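You operate a simulated robot arm through the tools that you are given. There is no shell and no other tool. Be economical: measure what you need, move in short steps, check, and stop when the job is done.

You are at the controls of a simulated robot arm. One attempt, no reset.

TASK
Take the small black weight and put it on top of the lot box on the top of the card bench.
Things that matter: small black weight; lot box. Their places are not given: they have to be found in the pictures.

Only the result counts: the job must be done as asked and must still hold three seconds after the hand-in. Knocking over, shifting, dropping, spilling or breaking anything else fails it.

THE ROBOT
A 6-joint arm with a two-finger parallel gripper, fixed in place. Base frame: the origin is at the foot of the arm, x ahead of it, y to its left, z up; the work surface is at about z = 780. Readings come in mm, rad, newtons and seconds.
With the tool pointing down near the work surface it reaches from about 260 to 680 mm from the base axis. Its first joint turns from -1.152 to 1.152 rad. Payload 2.9 kg.
The TCP is the grasp point between the finger pads, 30 mm short of the fingertips. In the tool frame z runs along the fingers and y along their closing line. The gripper opens to 110 mm. The fingers are 20 mm wide and 10 mm thick; the gripper's body (48 by 112 mm) begins 55 mm behind the TCP.
Orientation is that of the tool frame in the base frame, as a unit quaternion [w, x, y, z]. With the fingers straight down and closing along the base's y, the tool's x points along the base's -x, its y along +y and its z along -z.

THE INTERFACE
- The arm moves only by the tool play_rows. Its arguments are lists of equal length, an entry for each row: "delta_pos": the shift along the base's x, y, z in units of 50 mm (1.0 is 50 mm), a list of three; "delta_rot": the turn, a rotation vector about the base's x, y, z in units of 6 degrees (1.0 is 6 degrees), a list of three. In form: {"delta_pos": [[tx, ty, tz], ...], "delta_rot": [[wx, wy, wz], ...]}. A call has 1 to 20 rows; each row shifts and turns the commanded pose from where the row before left it. "claw" is the closure in counts, from 0 (fully open) to 255 (shut), set as the call begins (left out, the last holds). A call with a number of a shift or a turn outside -1 to 1 is refused whole. Rows are played at 5 a second. More than 50 mm and 0.15 rad between two rows, or a gripper value outside its range, and nothing of the call is played. Where a pose cannot be reached the arm comes as near as it can. A force on the tool above 40 N (or 10 N above the force at the start of the call, whichever is more), or a blocked arm, ends the call early, and 0.2 s more pass. Each finger travels about 108 mm/s and halts on what it meets, pressing with about 32 N; the grip force reading is that of the motor and also rises with nothing between the fingers. The clock runs only during rows and for 0.2 s after the last one: add rows that do not move to give the fingers time. The reply holds the time, the measured pose of the TCP, the force on the tool along the base axes, the opening and the grip force, in the units named above and with some noise, and new pictures: "pictures" is both (left out), scene, wrist or none.
- Cameras (640 x 400 px; columns grow to the right, rows downward): "scene" is fixed at [81, 452.4, 1367.4]; the picture's right is [-0.59, -0.81, 0.00], its down [-0.59, 0.43, -0.68] and it looks along [0.55, -0.40, -0.73] (base axes); focal length 284 px, centre (320, 200). "wrist" rides on the gripper at [-36, 0, -57] in the tool frame; the picture's right is [0.00, -1.00, 0.00], its down [0.97, 0.00, -0.24] and it looks along [0.24, 0.00, 0.97] (tool axes); focal length 218 px, centre (320, 200).
- locate(camera, pixels): for up to 12 pixels [column, row] of the newest picture of that camera ("zoom" is the newest enlarged one), the place [x, y, z] in the base frame of the surface seen there, good to about 3 mm. The clock stands still meanwhile.
- enlarge(camera, box): a new picture of the part [left, top, right, bottom] of that camera's present view, enlarged. The clock stands still meanwhile.
- finish_job(): hands the job in; it is judged then, once.

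Go step by step. Measure first, check grasps and placings, and put right what went wrong. The budget is 60 turns and 120 pictures, counting those below and the enlarged ones. Unless the task says otherwise, let go and move clear before handing in, and close with one line.

The tools are called as name(argument=value, ...) on one line, values as JSON. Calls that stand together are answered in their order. play_rows: Moves the arm, as the interface text tells. Its arguments: {"type":"object","properties":{"delta_pos":{"type":"array","items":{"type":"array","items":{"type":"number"}}},"delta_rot":{"type":"array","items":{"type":"array","items":{"type":"number"}}},"claw":{"type":"number"},"pictures":{"type":"string","enum":["both","scene","wrist","none"]}},"required":["delta_pos","delta_rot"]} The other tools are called the same way: locate (camera, pixels) gives the place of the surface under pixels of a picture; enlarge (camera, box) takes an enlarged picture of a part of a camera's view; finish_job () hands the job in.

At the start:

```text
t: 0.0
tcp_pos: [432.0, 38.8, 1015.4]
ee_rot: [0.0, 0.0, 1.0, 0.0]
contact_force: [0.0, -0.3, -0.1]
finger_gap: 110.2
finger_force: 0.0
```

scene: 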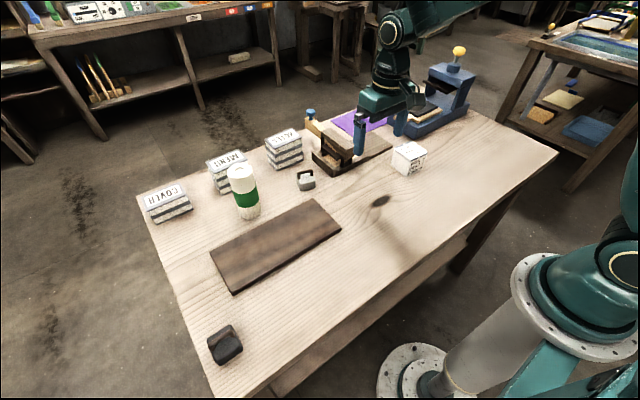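
wrist: 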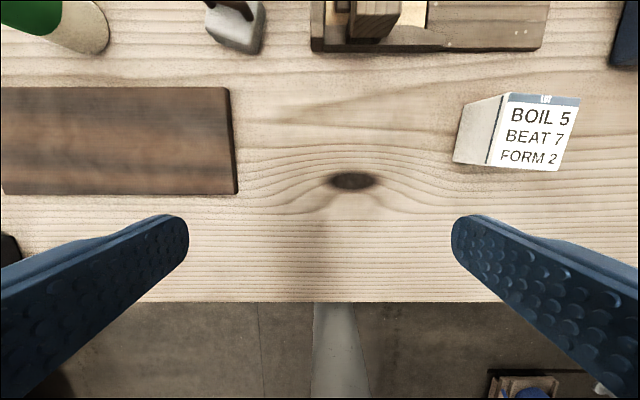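

The scene shows a dark block at (225,345) and a white box at (408,158); there is also a small grey object at (306,180). I'll zoom in on these to identify them.

enlarge(camera="scene", box=[180, 300, 276, 380])

enlarge(camera="scene", box=[270, 100, 450, 212])

locate(camera="scene", pixels=[[222, 334], [230, 350], [208, 338], [233, 328], [242, 348], [215, 364], [306, 178], [412, 150], [396, 152], [426, 154], [408, 175], [200, 300]])

locate(camera="wrist", pixels=[[508, 96], [577, 102], [560, 168], [490, 164], [535, 130], [470, 130], [456, 161], [235, 25]])

```text
5.00 times, centred on (228, 340) of scene
```

zoom: 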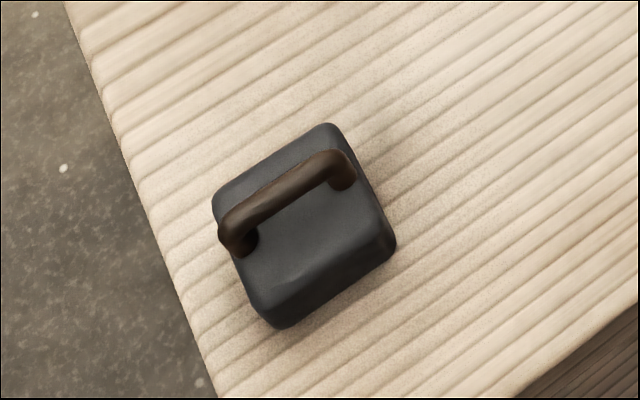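

```text
3.56 times, centred on (360, 156) of scene
```

zoom: 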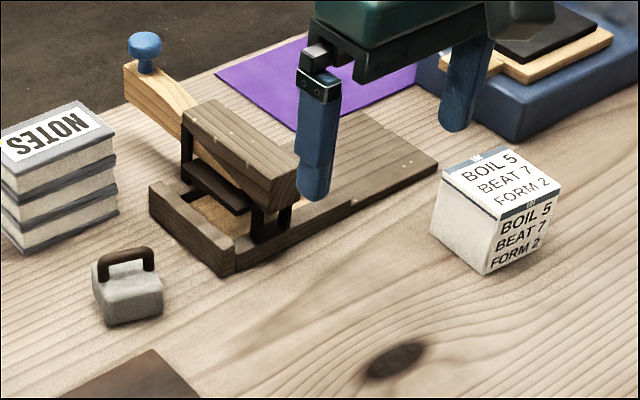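

```text
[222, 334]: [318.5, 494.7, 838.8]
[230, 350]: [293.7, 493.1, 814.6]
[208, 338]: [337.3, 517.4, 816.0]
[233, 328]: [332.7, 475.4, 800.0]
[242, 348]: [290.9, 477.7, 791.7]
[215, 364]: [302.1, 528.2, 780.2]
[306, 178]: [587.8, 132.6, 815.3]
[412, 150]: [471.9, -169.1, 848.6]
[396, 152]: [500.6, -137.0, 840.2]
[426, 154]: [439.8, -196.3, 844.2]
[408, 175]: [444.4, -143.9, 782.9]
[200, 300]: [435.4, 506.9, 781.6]
```

```text
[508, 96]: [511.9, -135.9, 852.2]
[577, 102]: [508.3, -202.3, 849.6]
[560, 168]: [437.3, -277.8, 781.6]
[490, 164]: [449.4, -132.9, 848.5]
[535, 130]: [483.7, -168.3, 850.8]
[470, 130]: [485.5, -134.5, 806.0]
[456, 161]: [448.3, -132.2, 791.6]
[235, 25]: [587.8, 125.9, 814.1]
```

The black weight, a block with a brown handle, is near (315,495) with its handle top at z≈840. The lot box top is at about (480,-168,850). I'll move over the weight at height and look with the wrist camera.

play_rows(delta_pos=[[-0.22, 0.9, 0], [-0.22, 0.9, 0], [-0.22, 0.9, 0], [-0.22, 0.9, 0], [-0.22, 0.9, 0], [-0.22, 0.9, 0], [-0.22, 0.9, 0], [-0.22, 0.9, 0], [-0.22, 0.9, 0], [-0.22, 0.9, 0], [0, 0, 0]], delta_rot=[[0, 0, 0], [0, 0, 0], [0, 0, 0], [0, 0, 0], [0, 0, 0], [0, 0, 0], [0, 0, 0], [0, 0, 0], [0, 0, 0], [0, 0, 0], [0, 0, 0]])

```text
t: 2.4
tcp_pos: [321.2, 490.2, 1014.1]
ee_rot: [0.0, -0.001, 1.0, 0.0]
contact_force: [-0.2, 0.5, 0.3]
finger_gap: 110.0
finger_force: 0.0
```

scene: 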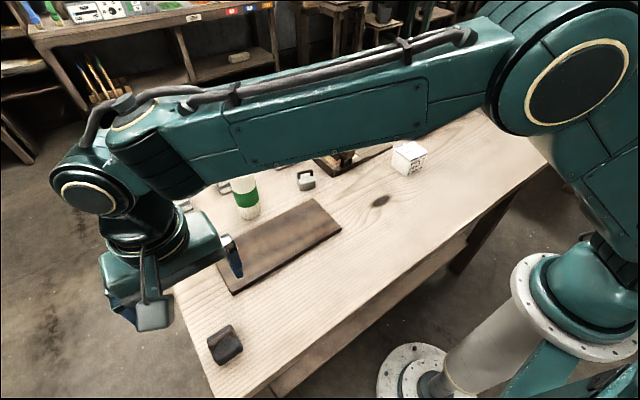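
wrist: 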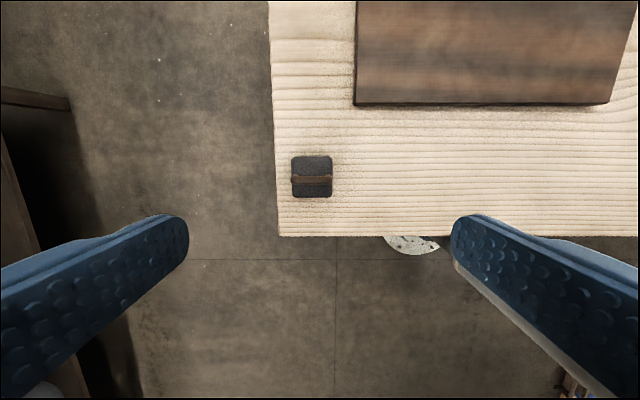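

enlarge(camera="wrist", box=[272, 147, 352, 207])

locate(camera="wrist", pixels=[[292, 157], [332, 157], [332, 196], [292, 196], [312, 168], [312, 180], [312, 190], [294, 180], [330, 180]])

```text
6.67 times, centred on (312, 177) of wrist
```

zoom: 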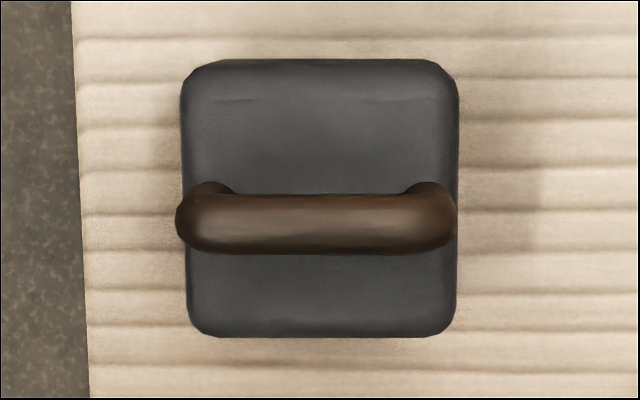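

```text
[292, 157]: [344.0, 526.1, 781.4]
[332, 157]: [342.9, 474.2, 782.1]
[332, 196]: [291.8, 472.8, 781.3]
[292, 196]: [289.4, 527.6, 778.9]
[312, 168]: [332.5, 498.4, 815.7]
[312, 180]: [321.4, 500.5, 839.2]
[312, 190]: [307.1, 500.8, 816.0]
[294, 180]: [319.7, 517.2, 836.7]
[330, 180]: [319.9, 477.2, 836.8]
```

The weight is centred at about (319,500), roughly 48 mm wide along y, with its body top at z≈816 and nothing nearby. I'll descend to TCP z≈819 with the fingers open.

play_rows(delta_pos=[[-0.04, 0.2, 0], [0, 0, -0.7], [0, 0, -0.7], [0, 0, -0.7], [0, 0, -0.7], [0, 0, -0.5], [0, 0, -0.3], [0, 0, -0.3], [0, 0, 0]], delta_rot=[[0, 0, 0], [0, 0, 0], [0, 0, 0], [0, 0, 0], [0, 0, 0], [0, 0, 0], [0, 0, 0], [0, 0, 0], [0, 0, 0]])

```text
t: 4.4
tcp_pos: [319.4, 499.7, 820.8]
ee_rot: [0.0, 0.001, 1.0, 0.0]
contact_force: [-0.5, 0.0, 0.1]
finger_gap: 110.0
finger_force: 0.1
```

scene: 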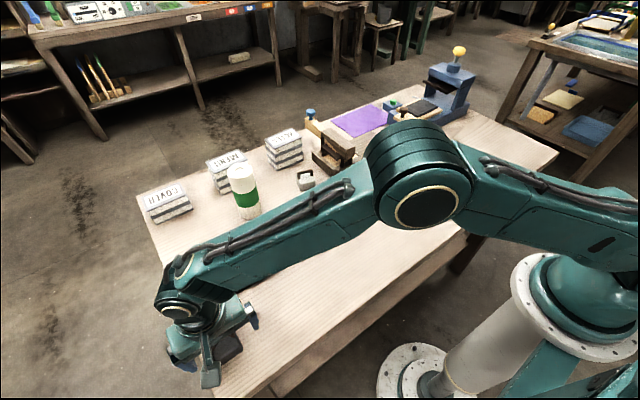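
wrist: 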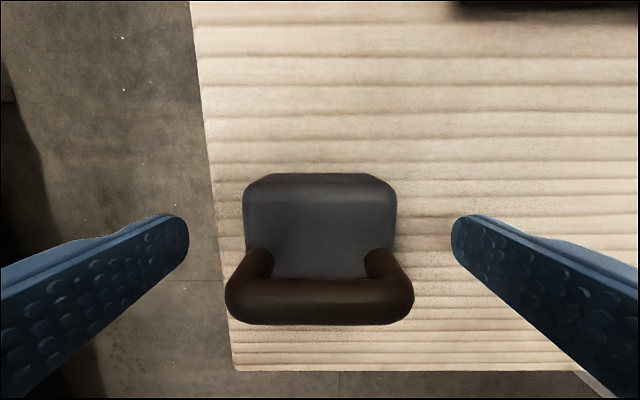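

The weight sits between the fingers, centred at about (320,240) in the wrist view. I'll go down 2 mm and close.

play_rows(delta_pos=[[0, 0, -0.04], [0, 0, 0], [0, 0, 0], [0, 0, 0], [0, 0, 0], [0, 0, 0]], delta_rot=[[0, 0, 0], [0, 0, 0], [0, 0, 0], [0, 0, 0], [0, 0, 0], [0, 0, 0]], claw=255, pictures="wrist")

play_rows(delta_pos=[[0, 0, 0.2], [0, 0, 0.4], [0, 0, 0.4], [0, 0, 0]], delta_rot=[[0, 0, 0], [0, 0, 0], [0, 0, 0], [0, 0, 0]])

```text
t: 5.8
tcp_pos: [319.2, 499.4, 818.0]
ee_rot: [0.0, 0.0, 1.0, 0.0]
contact_force: [0.6, -1.0, -0.4]
finger_gap: 49.7
finger_force: 32.4
```

wrist: 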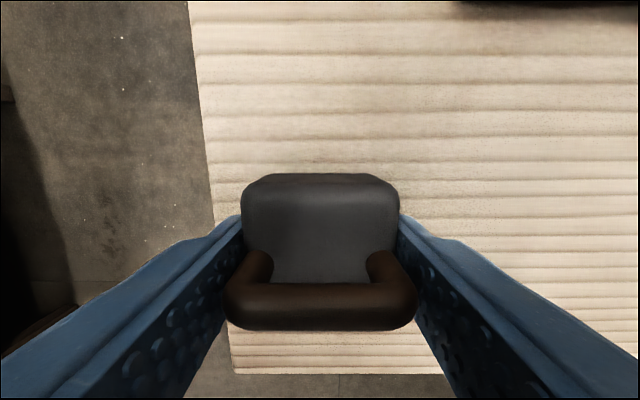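

```text
t: 6.8
tcp_pos: [319.5, 500.4, 867.8]
ee_rot: [0.001, 0.0, 1.0, 0.0]
contact_force: [0.4, -0.9, -2.5]
finger_gap: 49.8
finger_force: 32.7
```

scene: 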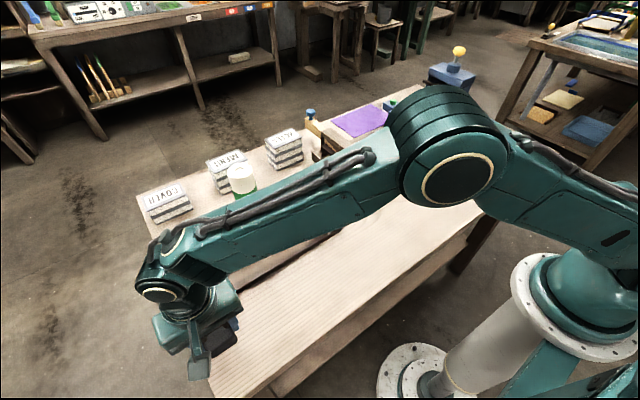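
wrist: 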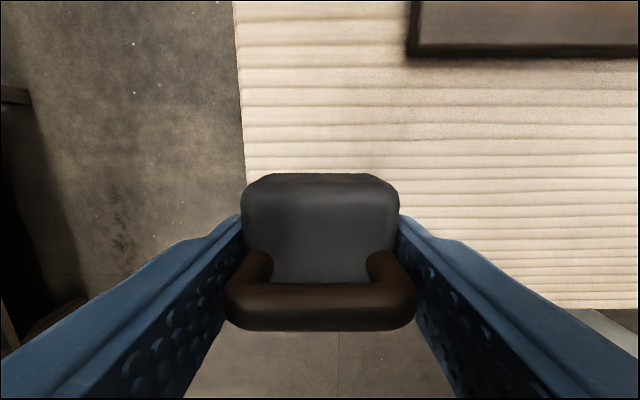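

The weight is held: the gap is 49.8 mm, it came up with the gripper, and the load is about 2.5 N. I'll lift higher and carry it toward the lot box, stopping short in x so the wrist camera can see the box.

play_rows(delta_pos=[[0, 0, 0.9], [0, 0, 0.9], [0, 0, 0.9], [0.1, -0.9, 0], [0.1, -0.9, 0], [0.1, -0.9, 0], [0.1, -0.9, 0], [0.1, -0.9, 0], [0.1, -0.9, 0], [0.1, -0.9, 0], [0.1, -0.9, 0], [0.1, -0.9, 0], [0.1, -0.9, 0], [0.1, -0.9, 0], [0.1, -0.9, 0], [0.1, -0.9, 0], [0.1, -0.9, 0], [0.1, -0.76, 0], [0.1, 0, 0], [0, 0, 0]], delta_rot=[[0, 0, 0], [0, 0, 0], [0, 0, 0], [0, 0, 0], [0, 0, 0], [0, 0, 0], [0, 0, 0], [0, 0, 0], [0, 0, 0], [0, 0, 0], [0, 0, 0], [0, 0, 0], [0, 0, 0], [0, 0, 0], [0, 0, 0], [0, 0, 0], [0, 0, 0], [0, 0, 0], [0, 0, 0], [0, 0, 0]])

```text
t: 11.0
tcp_pos: [400.7, -168.2, 1002.7]
ee_rot: [0.0, -0.001, 1.0, 0.0]
contact_force: [0.8, -0.3, -1.5]
finger_gap: 49.7
finger_force: 31.9
```

scene: 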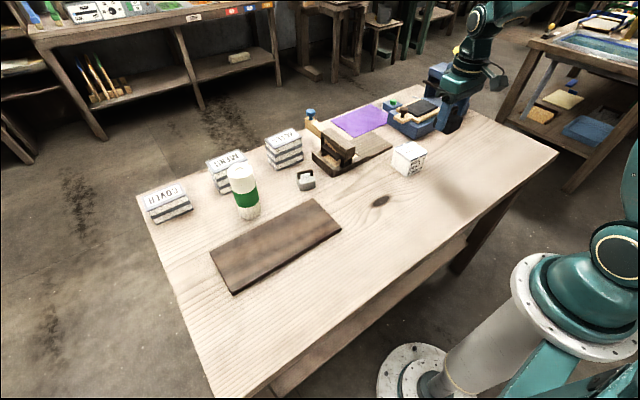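
wrist: 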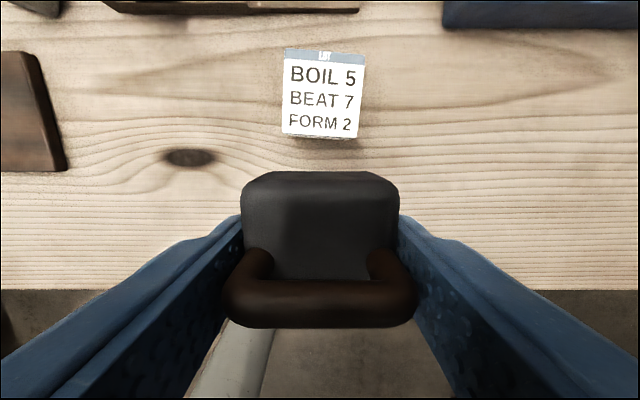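

enlarge(camera="wrist", box=[264, 40, 384, 148])

locate(camera="wrist", pixels=[[287, 50], [363, 55], [357, 136], [283, 131], [322, 94], [330, 53], [320, 132], [286, 90], [359, 95]])

```text
3.70 times, centred on (324, 94) of wrist
```

zoom: 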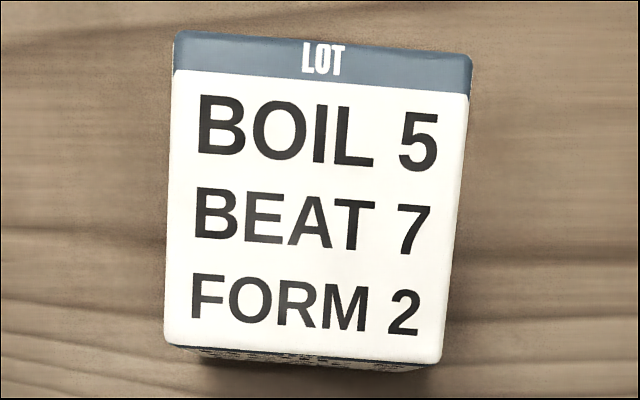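

```text
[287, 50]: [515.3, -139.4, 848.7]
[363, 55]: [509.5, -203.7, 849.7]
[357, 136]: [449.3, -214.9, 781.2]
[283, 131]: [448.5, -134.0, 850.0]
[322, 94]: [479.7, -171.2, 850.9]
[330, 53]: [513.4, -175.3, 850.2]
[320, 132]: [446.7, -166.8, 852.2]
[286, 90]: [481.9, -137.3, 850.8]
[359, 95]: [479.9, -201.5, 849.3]
```

The label reads LOT. The box top is centred at (480,-170), z≈850, so contact should come at TCP z≈887.5. I'll move over it and descend to about 893.

play_rows(delta_pos=[[0.8, -0.03, 0], [0.8, 0, 0], [0, 0, -0.7], [0, 0, -0.7], [0, 0, -0.5], [0, 0, -0.3], [0, 0, 0], [0, 0, 0]], delta_rot=[[0, 0, 0], [0, 0, 0], [0, 0, 0], [0, 0, 0], [0, 0, 0], [0, 0, 0], [0, 0, 0], [0, 0, 0]])

```text
t: 12.8
tcp_pos: [478.4, -168.7, 893.0]
ee_rot: [0.0, 0.0, 1.0, 0.0]
contact_force: [-0.6, 0.5, -1.7]
finger_gap: 49.7
finger_force: 32.1
```

scene: 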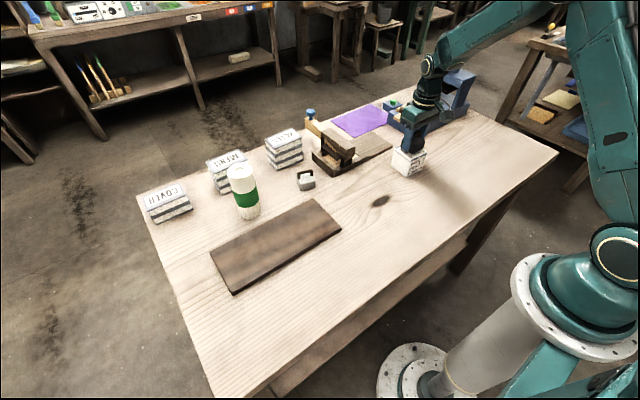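
wrist: 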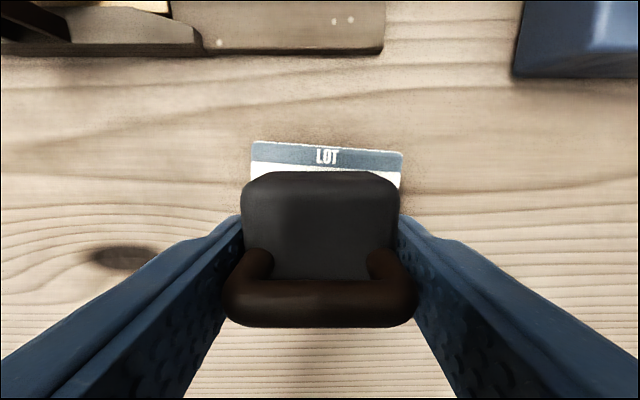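

The weight is just above the box top; I'll nudge x +2 mm, y -1 mm and lower slowly until there is contact force.

play_rows(delta_pos=[[0.04, -0.02, -0.02], [0, 0, -0.03], [0, 0, -0.03], [0, 0, 0], [0, 0, 0]], delta_rot=[[0, 0, 0], [0, 0, 0], [0, 0, 0], [0, 0, 0], [0, 0, 0]], pictures="none")

enlarge(camera="scene", box=[368, 110, 448, 190])

```text
t: 14.0
tcp_pos: [483.2, -169.4, 888.2]
ee_rot: [-0.001, -0.001, 1.0, 0.0]
contact_force: [-0.2, 0.1, -1.9]
finger_gap: 49.9
finger_force: 32.2
```

```text
5.00 times, centred on (408, 150) of scene
```

zoom: 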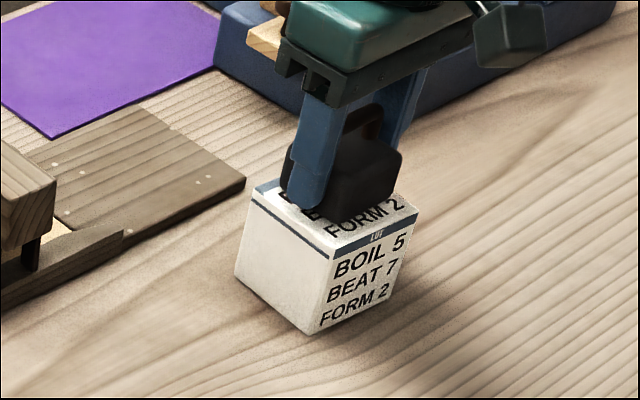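

There is no contact yet: z is 888.2 and the load is still about 1.9 N. I'll go down another 1 mm at a time.

play_rows(delta_pos=[[0, 0, -0.02], [0, 0, 0], [0, 0, 0]], delta_rot=[[0, 0, 0], [0, 0, 0], [0, 0, 0]], pictures="none")

play_rows(delta_pos=[[0, 0, -0.02], [0, 0, 0], [0, 0, 0]], delta_rot=[[0, 0, 0], [0, 0, 0], [0, 0, 0]], pictures="wrist")

enlarge(camera="scene", box=[368, 110, 448, 190])

```text
t: 14.8
tcp_pos: [480.8, -170.2, 888.2]
ee_rot: [-0.001, 0.0, 1.0, -0.001]
contact_force: [-1.3, 0.4, 3.0]
finger_gap: 49.8
finger_force: 32.0
```

```text
t: 15.6
tcp_pos: [481.6, -169.6, 888.4]
ee_rot: [0.001, 0.0, 1.0, -0.001]
contact_force: [-6.6, 3.5, 19.5]
finger_gap: 49.8
finger_force: 32.0
```

wrist: 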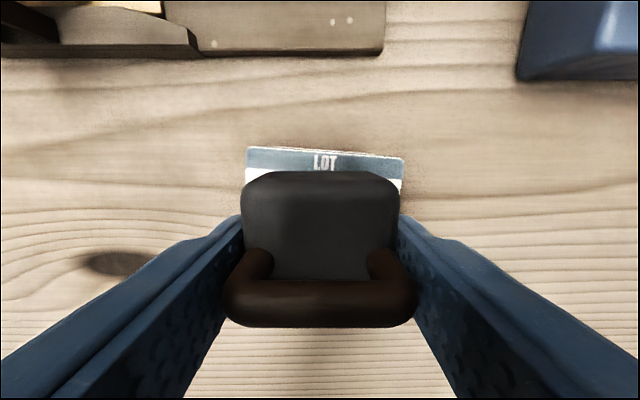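

```text
5.00 times, centred on (408, 150) of scene
```

zoom: 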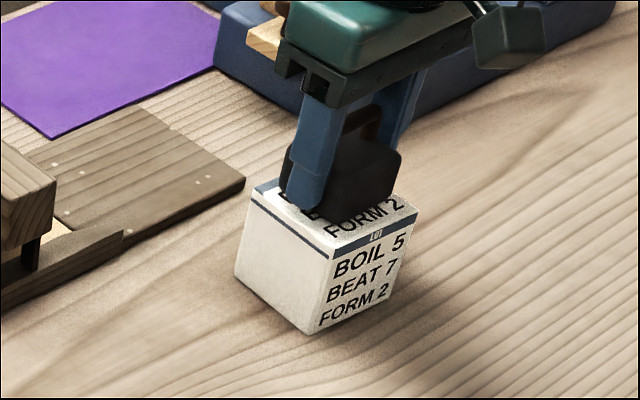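

The weight is in contact, pressing at 19.5 N, and the box hasn't moved. I'll back off 1 mm to relieve the force.

play_rows(delta_pos=[[0, 0, 0.02], [0, 0, 0]], delta_rot=[[0, 0, 0], [0, 0, 0]], pictures="none")

```text
t: 16.2
tcp_pos: [483.1, -170.4, 888.4]
ee_rot: [0.001, 0.0, 1.0, 0.0]
contact_force: [-2.0, 3.6, 11.6]
finger_gap: 49.7
finger_force: 31.7
```

play_rows(delta_pos=[[0, 0, 0.014], [0, 0, 0], [0, 0, 0]], delta_rot=[[0, 0, 0], [0, 0, 0], [0, 0, 0]], pictures="none")

```text
t: 17.0
tcp_pos: [481.2, -170.6, 886.1]
ee_rot: [0.0, 0.0, 1.0, 0.0]
contact_force: [1.2, -0.2, 0.1]
finger_gap: 49.5
finger_force: 31.5
```

The vertical force is now about zero, so the weight is resting on the box. I'll open the gripper and then rise straight up.

play_rows(delta_pos=[[0, 0, 0], [0, 0, 0], [0, 0, 0], [0, 0, 0], [0, 0, 0]], delta_rot=[[0, 0, 0], [0, 0, 0], [0, 0, 0], [0, 0, 0], [0, 0, 0]], claw=0, pictures="wrist")

play_rows(delta_pos=[[0, 0, 0.3], [0, 0, 0.6], [0, 0, 0.9], [0, 0, 0.9], [-0.8, 0, 0], [-0.8, 0, 0], [0, 0, 0]], delta_rot=[[0, 0, 0], [0, 0, 0], [0, 0, 0], [0, 0, 0], [0, 0, 0], [0, 0, 0], [0, 0, 0]])

enlarge(camera="scene", box=[368, 110, 448, 190])

```text
t: 18.2
tcp_pos: [480.8, -170.4, 888.2]
ee_rot: [0.0, 0.0, 1.0, 0.0]
contact_force: [-0.8, 0.5, -1.1]
finger_gap: 110.1
finger_force: 0.0
```

wrist: 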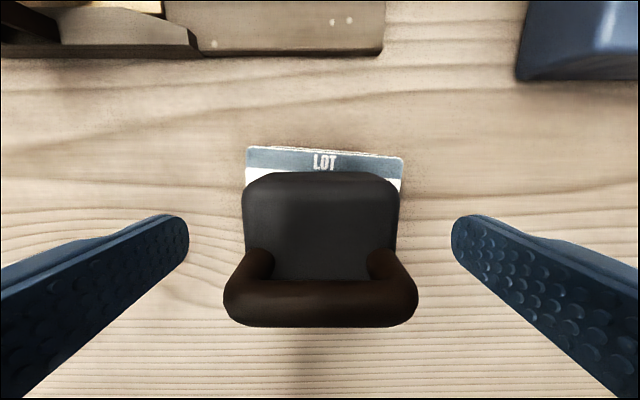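

```text
t: 19.8
tcp_pos: [402.3, -169.6, 1023.3]
ee_rot: [0.001, -0.001, 1.0, 0.0]
contact_force: [-0.4, 0.4, 0.6]
finger_gap: 109.8
finger_force: 0.1
```

scene: 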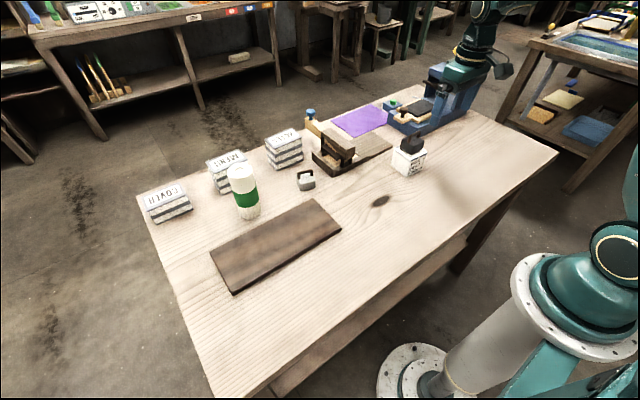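
wrist: 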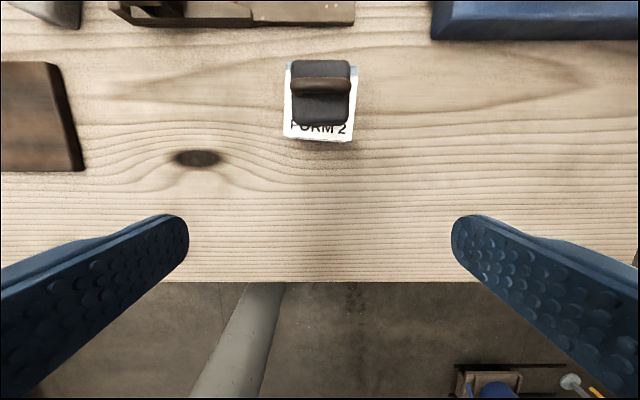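

```text
5.00 times, centred on (408, 150) of scene
```

zoom: 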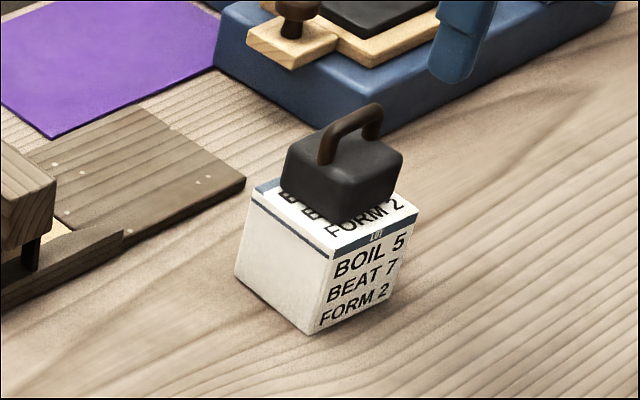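

The black weight sits flat on the LOT box (wrist pixel (320,92)), the box hasn't moved, and the gripper is clear. I'm handing the job in.

finish_job()

```text
The job is handed in.
```

The small black weight is on top of the lot box, released and sitting flat, and nothing else was disturbed.
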